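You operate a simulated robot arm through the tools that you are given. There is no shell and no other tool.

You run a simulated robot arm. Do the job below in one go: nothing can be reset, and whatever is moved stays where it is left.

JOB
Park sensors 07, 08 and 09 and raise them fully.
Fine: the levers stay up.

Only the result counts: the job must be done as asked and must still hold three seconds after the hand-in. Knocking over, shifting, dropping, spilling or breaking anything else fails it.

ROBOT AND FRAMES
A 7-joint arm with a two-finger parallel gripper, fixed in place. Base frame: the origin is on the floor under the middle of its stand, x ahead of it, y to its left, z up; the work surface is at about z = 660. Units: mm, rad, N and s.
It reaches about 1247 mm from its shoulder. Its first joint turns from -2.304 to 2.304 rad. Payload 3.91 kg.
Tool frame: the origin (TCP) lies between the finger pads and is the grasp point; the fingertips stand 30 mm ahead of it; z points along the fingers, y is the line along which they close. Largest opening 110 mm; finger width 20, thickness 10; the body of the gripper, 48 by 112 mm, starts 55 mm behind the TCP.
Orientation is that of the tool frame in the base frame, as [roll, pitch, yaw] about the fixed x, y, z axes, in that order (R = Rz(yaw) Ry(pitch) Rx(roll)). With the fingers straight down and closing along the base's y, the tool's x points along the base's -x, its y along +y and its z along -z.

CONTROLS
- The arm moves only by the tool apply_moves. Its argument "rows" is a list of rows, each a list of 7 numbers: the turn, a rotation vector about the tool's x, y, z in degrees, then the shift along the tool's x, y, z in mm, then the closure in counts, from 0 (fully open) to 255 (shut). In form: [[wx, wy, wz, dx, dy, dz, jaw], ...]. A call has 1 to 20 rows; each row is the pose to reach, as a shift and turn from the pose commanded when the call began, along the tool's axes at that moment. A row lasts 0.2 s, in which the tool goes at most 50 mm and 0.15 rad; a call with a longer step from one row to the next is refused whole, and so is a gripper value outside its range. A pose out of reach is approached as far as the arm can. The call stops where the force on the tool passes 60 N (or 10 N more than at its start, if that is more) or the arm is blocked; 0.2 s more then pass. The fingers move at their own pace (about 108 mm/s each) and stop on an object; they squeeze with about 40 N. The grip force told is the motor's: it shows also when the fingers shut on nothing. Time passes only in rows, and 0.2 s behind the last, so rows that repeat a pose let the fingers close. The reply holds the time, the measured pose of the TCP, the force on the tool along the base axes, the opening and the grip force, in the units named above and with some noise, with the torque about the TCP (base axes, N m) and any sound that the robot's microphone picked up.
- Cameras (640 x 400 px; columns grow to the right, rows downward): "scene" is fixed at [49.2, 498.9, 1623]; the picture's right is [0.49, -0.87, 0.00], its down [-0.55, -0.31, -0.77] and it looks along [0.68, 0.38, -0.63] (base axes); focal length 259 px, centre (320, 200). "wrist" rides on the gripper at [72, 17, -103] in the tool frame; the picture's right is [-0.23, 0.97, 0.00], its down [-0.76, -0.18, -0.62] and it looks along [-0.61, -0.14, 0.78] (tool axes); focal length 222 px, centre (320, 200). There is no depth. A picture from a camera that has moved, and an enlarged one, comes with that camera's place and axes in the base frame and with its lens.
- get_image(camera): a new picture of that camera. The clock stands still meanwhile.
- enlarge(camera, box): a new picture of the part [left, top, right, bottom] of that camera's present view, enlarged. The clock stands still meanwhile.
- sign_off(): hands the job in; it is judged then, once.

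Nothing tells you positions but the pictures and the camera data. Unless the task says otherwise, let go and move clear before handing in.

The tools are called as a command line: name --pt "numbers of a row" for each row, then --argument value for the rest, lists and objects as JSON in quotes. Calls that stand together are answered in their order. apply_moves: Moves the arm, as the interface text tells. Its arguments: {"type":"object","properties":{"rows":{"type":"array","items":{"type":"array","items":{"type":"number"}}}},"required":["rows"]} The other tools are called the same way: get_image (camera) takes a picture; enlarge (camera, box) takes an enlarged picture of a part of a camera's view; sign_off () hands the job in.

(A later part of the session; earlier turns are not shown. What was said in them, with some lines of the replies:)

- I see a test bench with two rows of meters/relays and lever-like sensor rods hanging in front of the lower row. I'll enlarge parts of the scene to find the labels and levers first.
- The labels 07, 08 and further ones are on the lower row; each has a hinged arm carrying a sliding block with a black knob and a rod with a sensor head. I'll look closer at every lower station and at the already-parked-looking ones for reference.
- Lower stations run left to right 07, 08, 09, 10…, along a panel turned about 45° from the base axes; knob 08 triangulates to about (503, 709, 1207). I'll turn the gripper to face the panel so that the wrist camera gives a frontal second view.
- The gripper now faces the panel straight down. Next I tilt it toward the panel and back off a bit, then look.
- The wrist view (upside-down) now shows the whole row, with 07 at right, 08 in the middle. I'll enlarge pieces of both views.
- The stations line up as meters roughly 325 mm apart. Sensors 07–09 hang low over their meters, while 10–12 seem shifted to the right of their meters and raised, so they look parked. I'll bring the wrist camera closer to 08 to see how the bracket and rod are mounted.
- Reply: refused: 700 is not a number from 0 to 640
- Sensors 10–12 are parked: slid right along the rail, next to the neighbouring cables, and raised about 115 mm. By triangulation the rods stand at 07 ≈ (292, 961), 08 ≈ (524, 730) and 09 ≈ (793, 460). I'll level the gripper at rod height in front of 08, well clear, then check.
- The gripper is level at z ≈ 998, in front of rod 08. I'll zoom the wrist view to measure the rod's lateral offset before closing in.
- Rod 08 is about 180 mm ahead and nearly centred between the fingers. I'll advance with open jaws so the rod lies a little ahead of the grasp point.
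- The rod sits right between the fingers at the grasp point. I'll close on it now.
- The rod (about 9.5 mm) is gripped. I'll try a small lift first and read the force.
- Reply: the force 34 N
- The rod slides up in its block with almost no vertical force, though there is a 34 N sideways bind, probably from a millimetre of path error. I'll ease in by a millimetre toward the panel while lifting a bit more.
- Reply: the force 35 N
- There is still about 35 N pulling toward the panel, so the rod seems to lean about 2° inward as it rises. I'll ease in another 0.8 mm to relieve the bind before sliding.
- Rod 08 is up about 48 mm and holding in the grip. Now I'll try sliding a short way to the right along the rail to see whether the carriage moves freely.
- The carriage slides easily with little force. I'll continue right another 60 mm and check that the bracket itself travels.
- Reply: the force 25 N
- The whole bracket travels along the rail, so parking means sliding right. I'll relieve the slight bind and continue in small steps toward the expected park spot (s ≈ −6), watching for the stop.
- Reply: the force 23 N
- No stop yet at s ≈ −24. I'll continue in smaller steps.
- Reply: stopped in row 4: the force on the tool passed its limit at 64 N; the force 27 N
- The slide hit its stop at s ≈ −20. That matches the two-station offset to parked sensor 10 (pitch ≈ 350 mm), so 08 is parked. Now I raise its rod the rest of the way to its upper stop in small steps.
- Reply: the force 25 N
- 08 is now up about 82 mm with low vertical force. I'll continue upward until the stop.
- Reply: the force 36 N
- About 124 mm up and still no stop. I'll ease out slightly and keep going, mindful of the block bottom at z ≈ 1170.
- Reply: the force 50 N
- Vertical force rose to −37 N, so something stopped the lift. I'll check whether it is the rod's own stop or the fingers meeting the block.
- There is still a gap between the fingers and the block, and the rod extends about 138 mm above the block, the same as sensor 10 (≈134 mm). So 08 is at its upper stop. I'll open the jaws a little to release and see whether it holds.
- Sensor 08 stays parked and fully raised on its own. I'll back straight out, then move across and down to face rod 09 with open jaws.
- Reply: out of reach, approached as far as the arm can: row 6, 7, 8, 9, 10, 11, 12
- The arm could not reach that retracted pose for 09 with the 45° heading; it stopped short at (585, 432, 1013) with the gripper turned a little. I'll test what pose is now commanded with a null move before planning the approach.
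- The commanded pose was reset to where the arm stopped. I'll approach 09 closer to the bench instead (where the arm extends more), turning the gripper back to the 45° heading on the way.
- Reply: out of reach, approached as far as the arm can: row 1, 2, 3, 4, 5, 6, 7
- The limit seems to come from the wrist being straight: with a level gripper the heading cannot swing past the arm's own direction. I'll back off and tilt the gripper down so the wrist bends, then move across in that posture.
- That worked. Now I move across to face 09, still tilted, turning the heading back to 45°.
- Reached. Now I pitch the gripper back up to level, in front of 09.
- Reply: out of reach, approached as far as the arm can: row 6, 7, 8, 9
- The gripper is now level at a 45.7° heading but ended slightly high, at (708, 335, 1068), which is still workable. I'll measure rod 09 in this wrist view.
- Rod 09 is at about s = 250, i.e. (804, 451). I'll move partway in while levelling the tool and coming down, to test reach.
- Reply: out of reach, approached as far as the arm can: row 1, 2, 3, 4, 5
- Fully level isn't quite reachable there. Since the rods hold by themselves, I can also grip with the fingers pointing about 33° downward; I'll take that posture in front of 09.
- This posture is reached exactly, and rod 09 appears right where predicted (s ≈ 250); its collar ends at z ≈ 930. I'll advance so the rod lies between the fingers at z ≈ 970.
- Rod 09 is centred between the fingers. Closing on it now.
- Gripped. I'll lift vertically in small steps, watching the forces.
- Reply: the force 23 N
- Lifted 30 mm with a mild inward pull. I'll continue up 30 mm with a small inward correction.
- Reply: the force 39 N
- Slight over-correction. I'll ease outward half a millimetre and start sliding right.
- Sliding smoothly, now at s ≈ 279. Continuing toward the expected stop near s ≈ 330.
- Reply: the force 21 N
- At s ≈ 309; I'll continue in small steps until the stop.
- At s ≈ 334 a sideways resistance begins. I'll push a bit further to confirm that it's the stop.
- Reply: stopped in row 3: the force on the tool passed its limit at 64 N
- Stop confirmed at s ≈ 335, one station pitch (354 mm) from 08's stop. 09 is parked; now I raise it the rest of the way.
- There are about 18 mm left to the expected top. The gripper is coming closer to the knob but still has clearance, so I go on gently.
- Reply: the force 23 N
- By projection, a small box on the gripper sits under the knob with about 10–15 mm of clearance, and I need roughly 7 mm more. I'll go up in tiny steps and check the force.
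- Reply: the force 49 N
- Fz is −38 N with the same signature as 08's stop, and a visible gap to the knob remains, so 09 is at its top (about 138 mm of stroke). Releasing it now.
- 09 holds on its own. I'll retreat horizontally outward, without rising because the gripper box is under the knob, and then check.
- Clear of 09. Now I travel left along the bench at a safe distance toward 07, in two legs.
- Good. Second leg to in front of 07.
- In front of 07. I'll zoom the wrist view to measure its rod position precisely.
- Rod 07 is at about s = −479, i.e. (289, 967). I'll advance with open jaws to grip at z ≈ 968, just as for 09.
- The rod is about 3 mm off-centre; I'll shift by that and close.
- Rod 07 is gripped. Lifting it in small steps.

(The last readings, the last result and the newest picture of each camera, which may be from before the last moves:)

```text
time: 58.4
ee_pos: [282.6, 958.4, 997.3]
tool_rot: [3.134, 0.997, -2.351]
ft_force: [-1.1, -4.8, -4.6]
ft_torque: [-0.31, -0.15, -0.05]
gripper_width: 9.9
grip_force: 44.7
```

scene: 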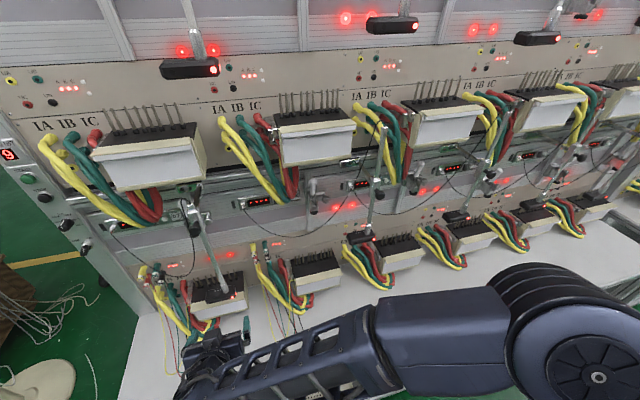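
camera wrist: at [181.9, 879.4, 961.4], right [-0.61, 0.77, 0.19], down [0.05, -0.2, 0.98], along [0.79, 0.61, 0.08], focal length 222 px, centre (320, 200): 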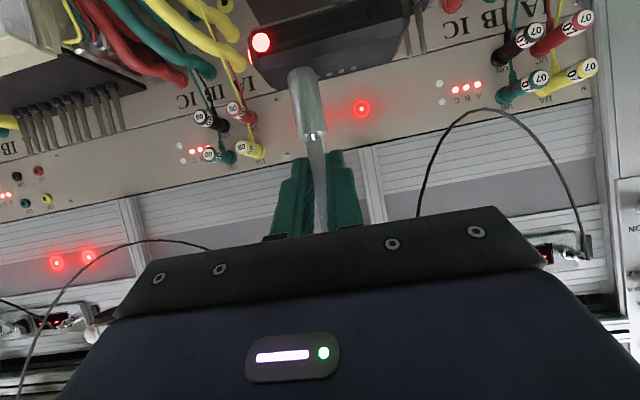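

apply_moves --pt "0 0 0 -5.04 0 -3.26 255" --pt "0 0 0 -10.07 0 -6.52 255" --pt "0 0 0 -15.1 0 -9.79 255" --pt "0 0 0 -20.14 0 -13.05 255" --pt "0 0 0 -25.18 0 -16.31 255"

enlarge --camera "scene" --box '[130, 140, 290, 300]'

```text
time: 59.5
ee_pos: [283.0, 957.4, 1026.2]
tool_rot: [3.137, 0.997, -2.351]
ft_force: [-0.6, -2.9, -4.9]
ft_torque: [-0.43, 0.04, -0.02]
gripper_width: 9.6
grip_force: 45.4
```

```text
2.50 times, centred on (210, 220) of scene
camera zoom: at [49.2, 498.9, 1623.0], right [0.49, -0.87, 0.0], down [-0.55, -0.31, -0.77], along [0.68, 0.38, -0.63], focal length 647 px, centre (595, 150)
```

zoom: 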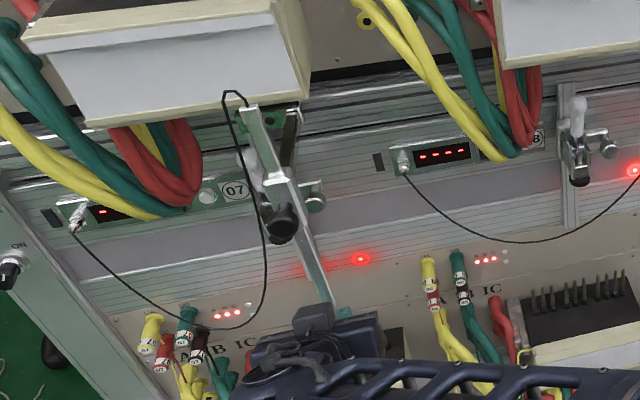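

Up 60 mm with very low forces. Now sliding 07 right along the rail.

apply_moves --pt "0 0 0 0 -6 0 255" --pt "0 0 0 0 -12 0 255" --pt "0 0 0 0.05 -18 -0.08 255" --pt "0 0 0 0.08 -24 -0.12 255" --pt "0 0 0 0.1 -30 -0.15 255" --pt "0 0 0 0.1 -36 -0.15 255" --pt "0 0 0 0.1 -42 -0.17 255"

enlarge --camera "scene" --box '[150, 140, 310, 300]'

```text
time: 61.1
ee_pos: [312.9, 926.6, 1026.9]
tool_rot: [3.136, 0.997, -2.35]
ft_force: [7.4, 9.7, 3.1]
ft_torque: [-0.19, -0.25, -0.01]
gripper_width: 9.7
grip_force: 45.6
```

```text
2.50 times, centred on (230, 220) of scene
camera zoom: at [49.2, 498.9, 1623.0], right [0.49, -0.87, 0.0], down [-0.55, -0.31, -0.77], along [0.68, 0.38, -0.63], focal length 647 px, centre (545, 150)
```

zoom: 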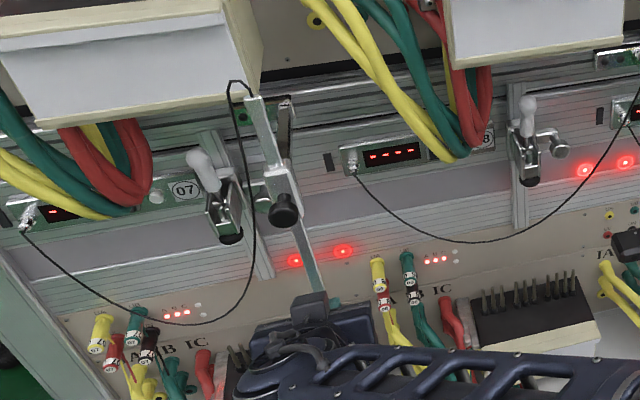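

07 slides well (s ≈ −434). Continuing toward the expected stop near s ≈ −373.

apply_moves --pt "0 0 0 0 -6 0 255" --pt "0 0 0 0 -12 0 255" --pt "0 0 0 0 -18 0 255" --pt "0 0 0 0 -24 0 255" --pt "0 0 0 0 -30 0 255" --pt "0 0 0 0 -36 0 255" --pt "0 0 0 0 -42 0 255"

enlarge --camera "scene" --box '[150, 140, 310, 300]'

```text
time: 62.8
ee_pos: [342.5, 898.9, 1026.4]
tool_rot: [3.137, 0.997, -2.35]
ft_force: [-7.6, -4.6, 0.5]
ft_torque: [0.22, -0.6, 0.06]
gripper_width: 9.5
grip_force: 44.7
```

```text
2.50 times, centred on (230, 220) of scene
camera zoom: at [49.2, 498.9, 1623.0], right [0.49, -0.87, 0.0], down [-0.55, -0.31, -0.77], along [0.68, 0.38, -0.63], focal length 647 px, centre (545, 150)
```

zoom: 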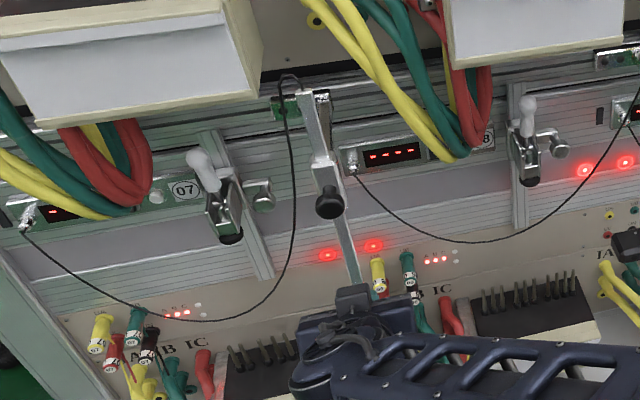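

At s ≈ −394; now in small steps to the stop.

apply_moves --pt "0 0 0 0 -4 0 255" --pt "0 0 0 0 -8 0 255" --pt "0 0 0 0 -12 0 255" --pt "0 0 0 0 -16 0 255" --pt "0 0 0 0 -20 0 255" --pt "0 0 0 0 -24 0 255" --pt "0 0 0 0 -28 0 255" --pt "0 0 0 0 -32 0 255"

enlarge --camera "scene" --box '[150, 140, 310, 300]'

```text
time: 64.3
ee_pos: [355.3, 884.8, 1026.1]
tool_rot: [3.125, 0.998, -2.347]
ft_force: [-0.1, 33.9, -5.0]
ft_torque: [0.06, -0.84, 0.38]
gripper_width: 9.8
grip_force: 44.2
stopped in row 7: the force on the tool passed its limit at 71 N (the readings are from after the stop); the commanded pose is now the measured one
```

```text
2.50 times, centred on (230, 220) of scene
camera zoom: at [49.2, 498.9, 1623.0], right [0.49, -0.87, 0.0], down [-0.55, -0.31, -0.77], along [0.68, 0.38, -0.63], focal length 647 px, centre (545, 150)
```

zoom: 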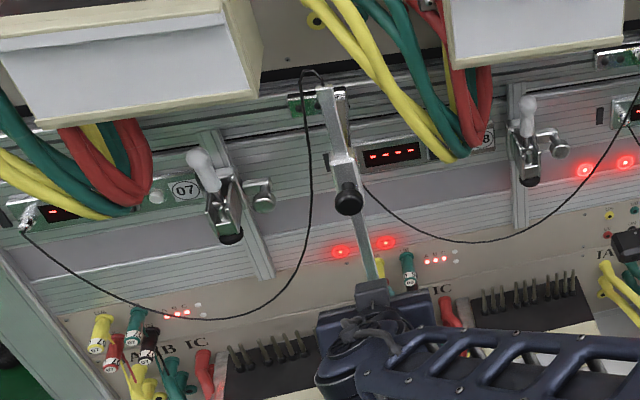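

Stop at s ≈ −374, exactly the expected station offset. 07 is parked; now I raise it.

apply_moves --pt "0 0 0 -5.2 0.2 -3 255" --pt "0 0 0 -10.2 0.3 -6.3 255" --pt "0 0 0 -15.25 0.3 -9.55 255" --pt "0 0 0 -20.3 0.3 -12.8 255" --pt "0 0 0 -25.35 0.3 -16.05 255"

```text
time: 65.5
ee_pos: [355.3, 884.4, 1056.9]
tool_rot: [3.124, 0.998, -2.346]
ft_force: [-18.1, 37.8, -6.0]
ft_torque: [-0.03, -0.34, 0.67]
gripper_width: 10.0
grip_force: 44.7
```

Slightly pressed against the park stop; I'll relieve half a millimetre and go on up.

apply_moves --pt "0 0 0 -5.04 0.5 -3.2 255" --pt "0 0 0 -10.07 0.7 -6.4 255" --pt "0 0 0 -15.1 0.8 -9.65 255" --pt "0 0 0 -20.14 0.8 -12.9 255" --pt "0 0 0 -25.18 0.8 -16.15 255"

enlarge --camera "scene" --box '[170, 110, 310, 250]'

```text
time: 66.8
ee_pos: [355.8, 883.9, 1088.2]
tool_rot: [3.128, 0.998, -2.345]
ft_force: [-16.9, 45.8, -3.7]
ft_torque: [0.09, -0.29, 0.75]
gripper_width: 9.8
grip_force: 45.4
```

```text
2.86 times, centred on (240, 180) of scene
camera zoom: at [49.2, 498.9, 1623.0], right [0.49, -0.87, 0.0], down [-0.55, -0.31, -0.77], along [0.68, 0.38, -0.63], focal length 739 px, centre (549, 257)
```

zoom: 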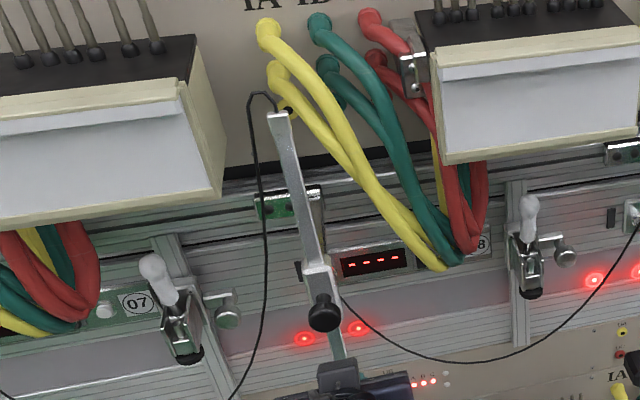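

Sideways load is about 44 N. I'll relieve it first before the last stretch.

apply_moves --pt "0 0 0 0 0.6 0.1 255" --pt "0 0 0 0 1.2 0.2 255"

```text
time: 67.3
ee_pos: [354.6, 885.1, 1089.4]
tool_rot: [3.128, 0.997, -2.348]
ft_force: [-16.7, 35.7, -1.2]
ft_torque: [-0.2, -0.24, 0.55]
gripper_width: 9.8
grip_force: 44.9
```

apply_moves --pt "0 0 0 -2.52 0.6 -1.55 255" --pt "0 0 0 -5.04 1.2 -3.15 255" --pt "0 0 0 -7.56 1.5 -4.8 255" --pt "0 0 0 -10.07 1.5 -6.45 255"

enlarge --camera "scene" --box '[200, 160, 290, 240]'

```text
time: 68.3
ee_pos: [355.0, 885.0, 1093.8]
tool_rot: [3.132, 0.991, -2.343]
ft_force: [-13.3, -9.3, -35.2]
ft_torque: [-0.85, 0.28, 0.05]
gripper_width: 9.8
grip_force: 44.9
```

```text
5.00 times, centred on (245, 200) of scene
camera zoom: at [49.2, 498.9, 1623.0], right [0.49, -0.87, 0.0], down [-0.55, -0.31, -0.77], along [0.68, 0.38, -0.63], focal length 1293 px, centre (695, 200)
```

zoom: 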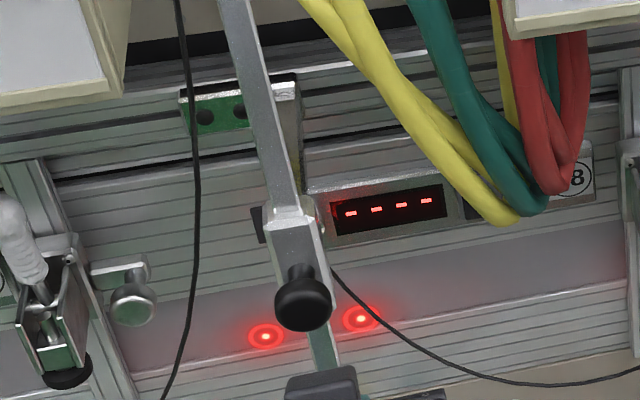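

Fz is −35 N already at 128 mm of stroke, about 10 mm short of the others. I'll check the rod's extension above the block and look for any obstruction.

enlarge --camera "scene" --box '[200, 110, 290, 220]'

enlarge --camera "scene" --box '[330, 100, 420, 210]'

get_image --camera "wrist"

enlarge --camera "scene" --box '[220, 120, 260, 150]'

```text
3.64 times, centred on (245, 165) of scene
camera zoom: at [49.2, 498.9, 1623.0], right [0.49, -0.87, 0.0], down [-0.55, -0.31, -0.77], along [0.68, 0.38, -0.63], focal length 940 px, centre (593, 327)
```

zoom: 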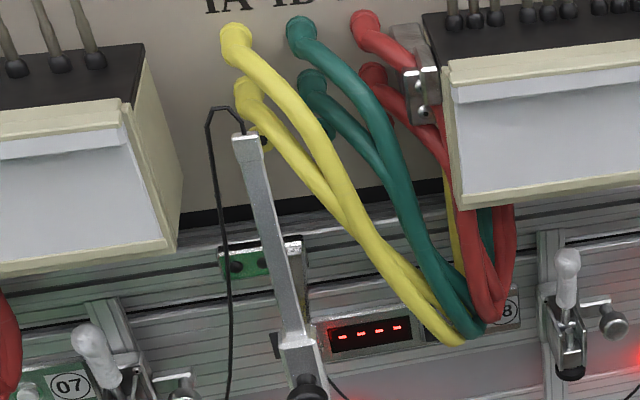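

```text
3.64 times, centred on (375, 155) of scene
camera zoom: at [49.2, 498.9, 1623.0], right [0.49, -0.87, 0.0], down [-0.55, -0.31, -0.77], along [0.68, 0.38, -0.63], focal length 940 px, centre (120, 364)
```

zoom: 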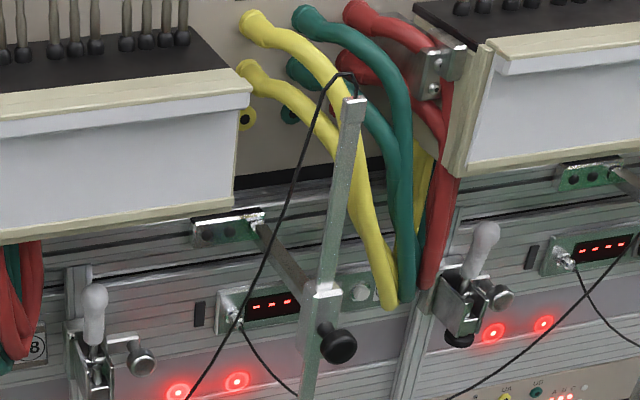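

```text
taken
camera wrist: at [255.0, 806.0, 1089.8], right [-0.61, 0.76, 0.19], down [0.06, -0.2, 0.98], along [0.79, 0.61, 0.08], focal length 222 px, centre (320, 200)
```

wrist: 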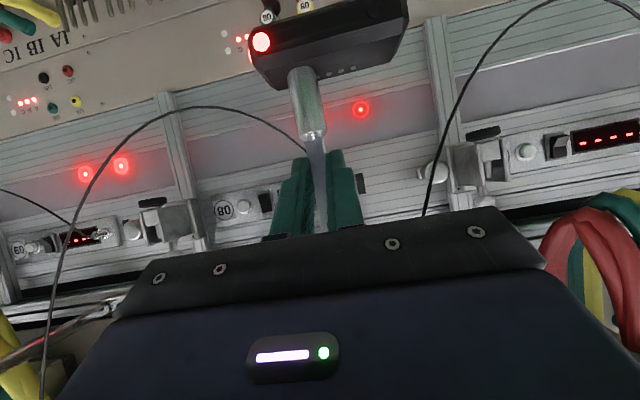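

```text
13.33 times, centred on (240, 135) of scene
camera zoom: at [49.2, 498.9, 1623.0], right [0.49, -0.87, 0.0], down [-0.55, -0.31, -0.77], along [0.68, 0.38, -0.63], focal length 3449 px, centre (1387, 1067)
```

zoom: 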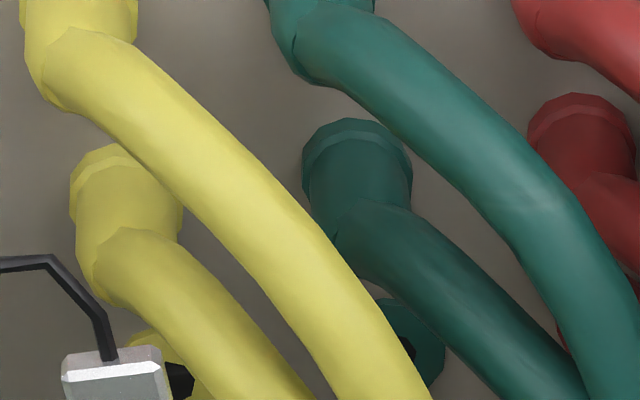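

Rod 07's top is at the same height as 08's (≈1380 vs 1378), so it is at its upper stop; it simply started about 10 mm higher. Releasing it.

apply_moves --pt "0 0 0 0 0 0 235" --pt "0 0 0 0 0 0 210" --pt "0 0 0 0 0 0 190" --pt "0 0 0 0 0 0 170"

enlarge --camera "scene" --box '[200, 110, 290, 220]'

get_image --camera "wrist"

```text
time: 69.3
ee_pos: [354.1, 884.8, 1100.1]
tool_rot: [3.126, 1.0, -2.35]
ft_force: [-0.1, -1.3, -0.5]
ft_torque: [-0.03, 0.03, -0.01]
gripper_width: 36.8
grip_force: 0.0
```

```text
3.64 times, centred on (245, 165) of scene
camera zoom: at [49.2, 498.9, 1623.0], right [0.49, -0.87, 0.0], down [-0.55, -0.31, -0.77], along [0.68, 0.38, -0.63], focal length 940 px, centre (593, 327)
```

zoom: 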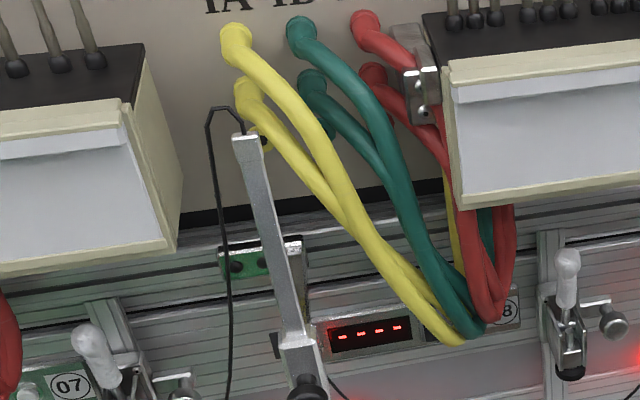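

```text
taken
camera wrist: at [254.6, 806.6, 1094.7], right [-0.62, 0.76, 0.2], down [0.06, -0.21, 0.98], along [0.79, 0.61, 0.09], focal length 222 px, centre (320, 200)
```

wrist: 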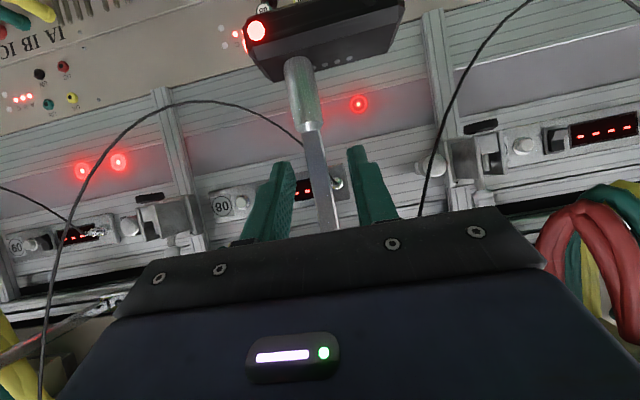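

07 stays up on release. I'll back straight out horizontally and then inspect everything.

apply_moves --pt "0 0 0 9 0 -11 170" --pt "0 0 0 26 0 -31 170" --pt "0 0 0 45 0 -62 170" --pt "0 0 0 63 0 -92 170" --pt "0 0 0 82 0 -122 170" --pt "0 0 0 105 0 -160 100"

get_image --camera "scene"

get_image --camera "wrist"

```text
time: 70.8
ee_pos: [221.1, 749.6, 1097.5]
tool_rot: [3.128, 0.997, -2.346]
ft_force: [1.0, -0.6, -0.4]
ft_torque: [0.03, 0.01, 0.03]
gripper_width: 66.8
grip_force: 0.1
```

```text
taken
```

scene: 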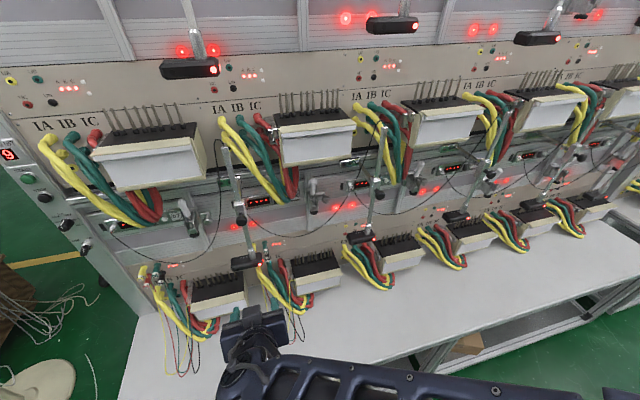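

```text
taken
camera wrist: at [120.8, 671.2, 1091.9], right [-0.62, 0.76, 0.2], down [0.06, -0.21, 0.98], along [0.79, 0.61, 0.08], focal length 222 px, centre (320, 200)
```

wrist: 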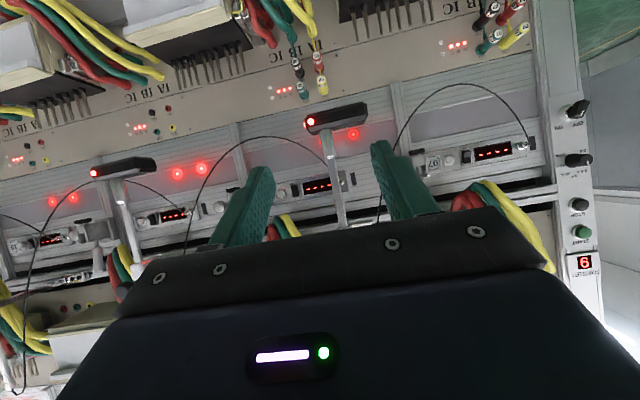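

All three appear parked and raised. I'll zoom in to compare 07, 08, 09 with 10–12 and confirm the levers are still up.

enlarge --camera "scene" --box '[150, 100, 330, 280]'

enlarge --camera "scene" --box '[320, 90, 480, 260]'

enlarge --camera "scene" --box '[420, 80, 580, 240]'

enlarge --camera "scene" --box '[520, 80, 640, 230]'

```text
2.22 times, centred on (240, 190) of scene
camera zoom: at [49.2, 498.9, 1623.0], right [0.49, -0.87, 0.0], down [-0.55, -0.31, -0.77], along [0.68, 0.38, -0.63], focal length 575 px, centre (498, 222)
```

zoom: 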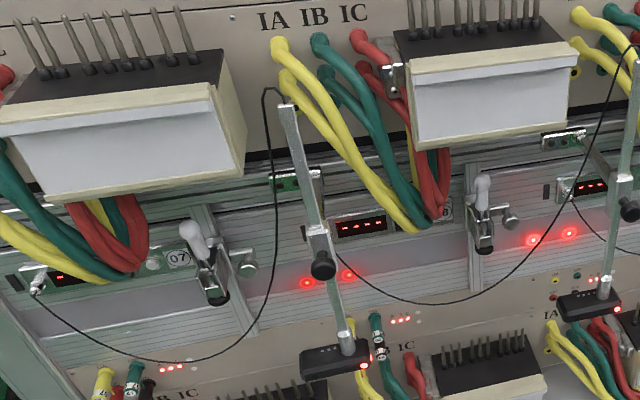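

```text
2.35 times, centred on (400, 175) of scene
camera zoom: at [49.2, 498.9, 1623.0], right [0.49, -0.87, 0.0], down [-0.55, -0.31, -0.77], along [0.68, 0.38, -0.63], focal length 609 px, centre (132, 259)
```

zoom: 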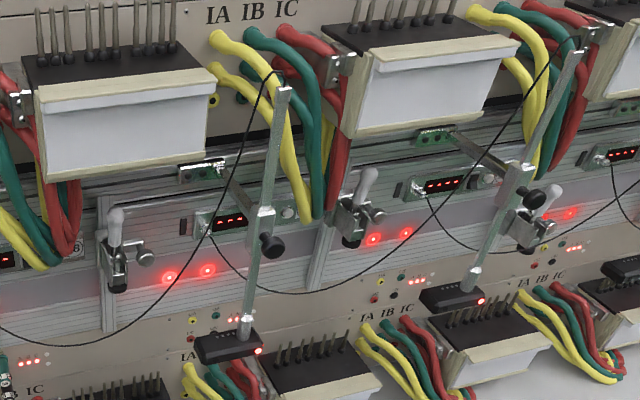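

```text
2.50 times, centred on (500, 160) of scene
camera zoom: at [49.2, 498.9, 1623.0], right [0.49, -0.87, 0.0], down [-0.55, -0.31, -0.77], along [0.68, 0.38, -0.63], focal length 647 px, centre (-130, 300)
```

zoom: 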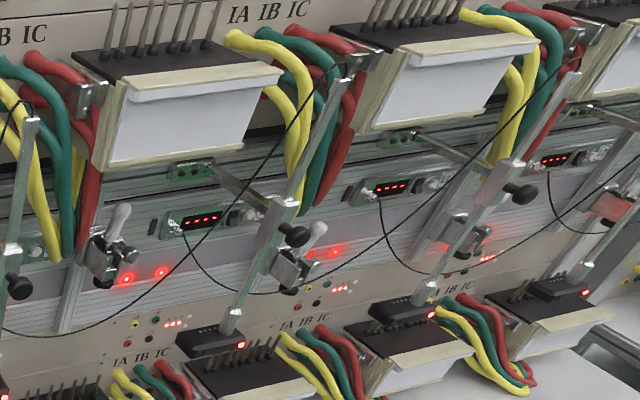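

```text
2.67 times, centred on (580, 155) of scene
camera zoom: at [49.2, 498.9, 1623.0], right [0.49, -0.87, 0.0], down [-0.55, -0.31, -0.77], along [0.68, 0.38, -0.63], focal length 690 px, centre (-373, 320)
```

zoom: 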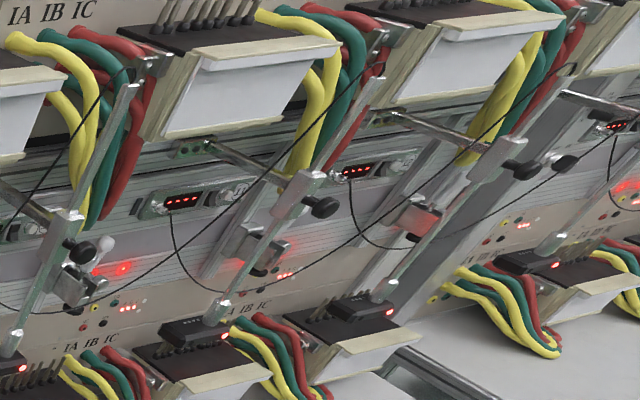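

Sensors 07, 08 and 09 sit at their right-hand stops with rods fully up. That lines up with the parked upper sensors 01–03 and with 10–12, and every white lever is still up. I'll move the arm further clear and take a final check.

apply_moves --pt "0 0 0 0 0 -40 0" --pt "0 0 0 0 0 -80 0" --pt "0 0 0 0 0 -120 0" --pt "0 0 0 0 0 -120 0" --pt "0 0 0 0 0 -120 0" --pt "0 0 0 0 0 -120 0" --pt "0 0 0 0 0 -120 0"

get_image --camera "scene"

get_image --camera "wrist"

```text
time: 72.3
ee_pos: [154.9, 672.8, 1164.3]
tool_rot: [3.127, 0.995, -2.35]
ft_force: [0.7, -0.7, -0.1]
ft_torque: [0.02, 0.03, -0.06]
gripper_width: 110.2
grip_force: 0.1
```

```text
taken
```

scene: 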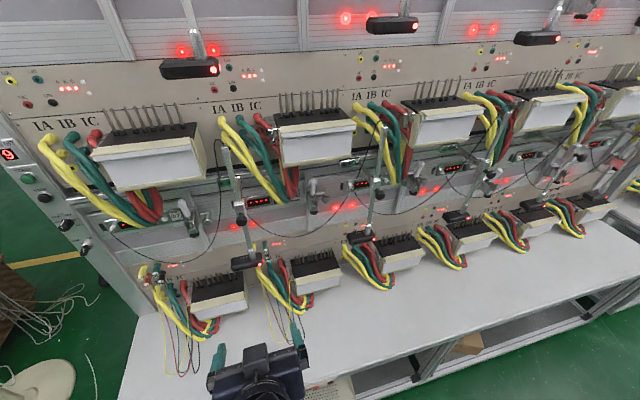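

```text
taken
camera wrist: at [55.9, 594.4, 1159.7], right [-0.62, 0.76, 0.2], down [0.06, -0.21, 0.98], along [0.79, 0.61, 0.08], focal length 222 px, centre (320, 200)
```

wrist: 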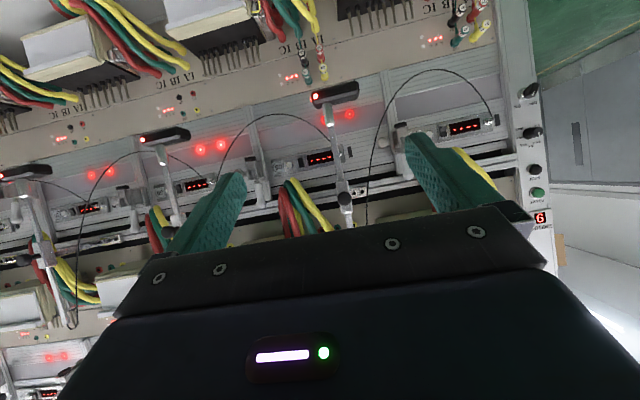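

Sensors 07, 08 and 09 are parked and raised, with their heads in one line. They are stable after release, nothing else has moved, and the arm is clear. Handing in.

sign_off

```text
The job is handed in.
```

Sensors 07, 08 and 09 are parked and fully raised, and I've handed the job in; no verdict came back.

- **Parking:** I took "park" to mean sliding each bracket right along the rail, because 10–12 and the upper sensors already sit in that position. I slid each one until the arm's force limit stopped it at the end of its travel. The three end points are about 354 mm apart, which matches the spacing between stations.
- **Raising:** each rod is up against its upper stop: 08 and 09 rose about 140 mm and 07 about 128 mm. Sensor 07 seems to have started about 10 mm higher, and its rod top is now level with 08's in the pictures. All three stayed up after I let go.
- **Levers:** the levers I could see, including those at 07–09, are still up, and I saw nothing else moved.

The gripper is open and the arm is well clear of the bench. Sensor 10 looks raised somewhat less than these three; I left it alone, as it wasn't part of the job.
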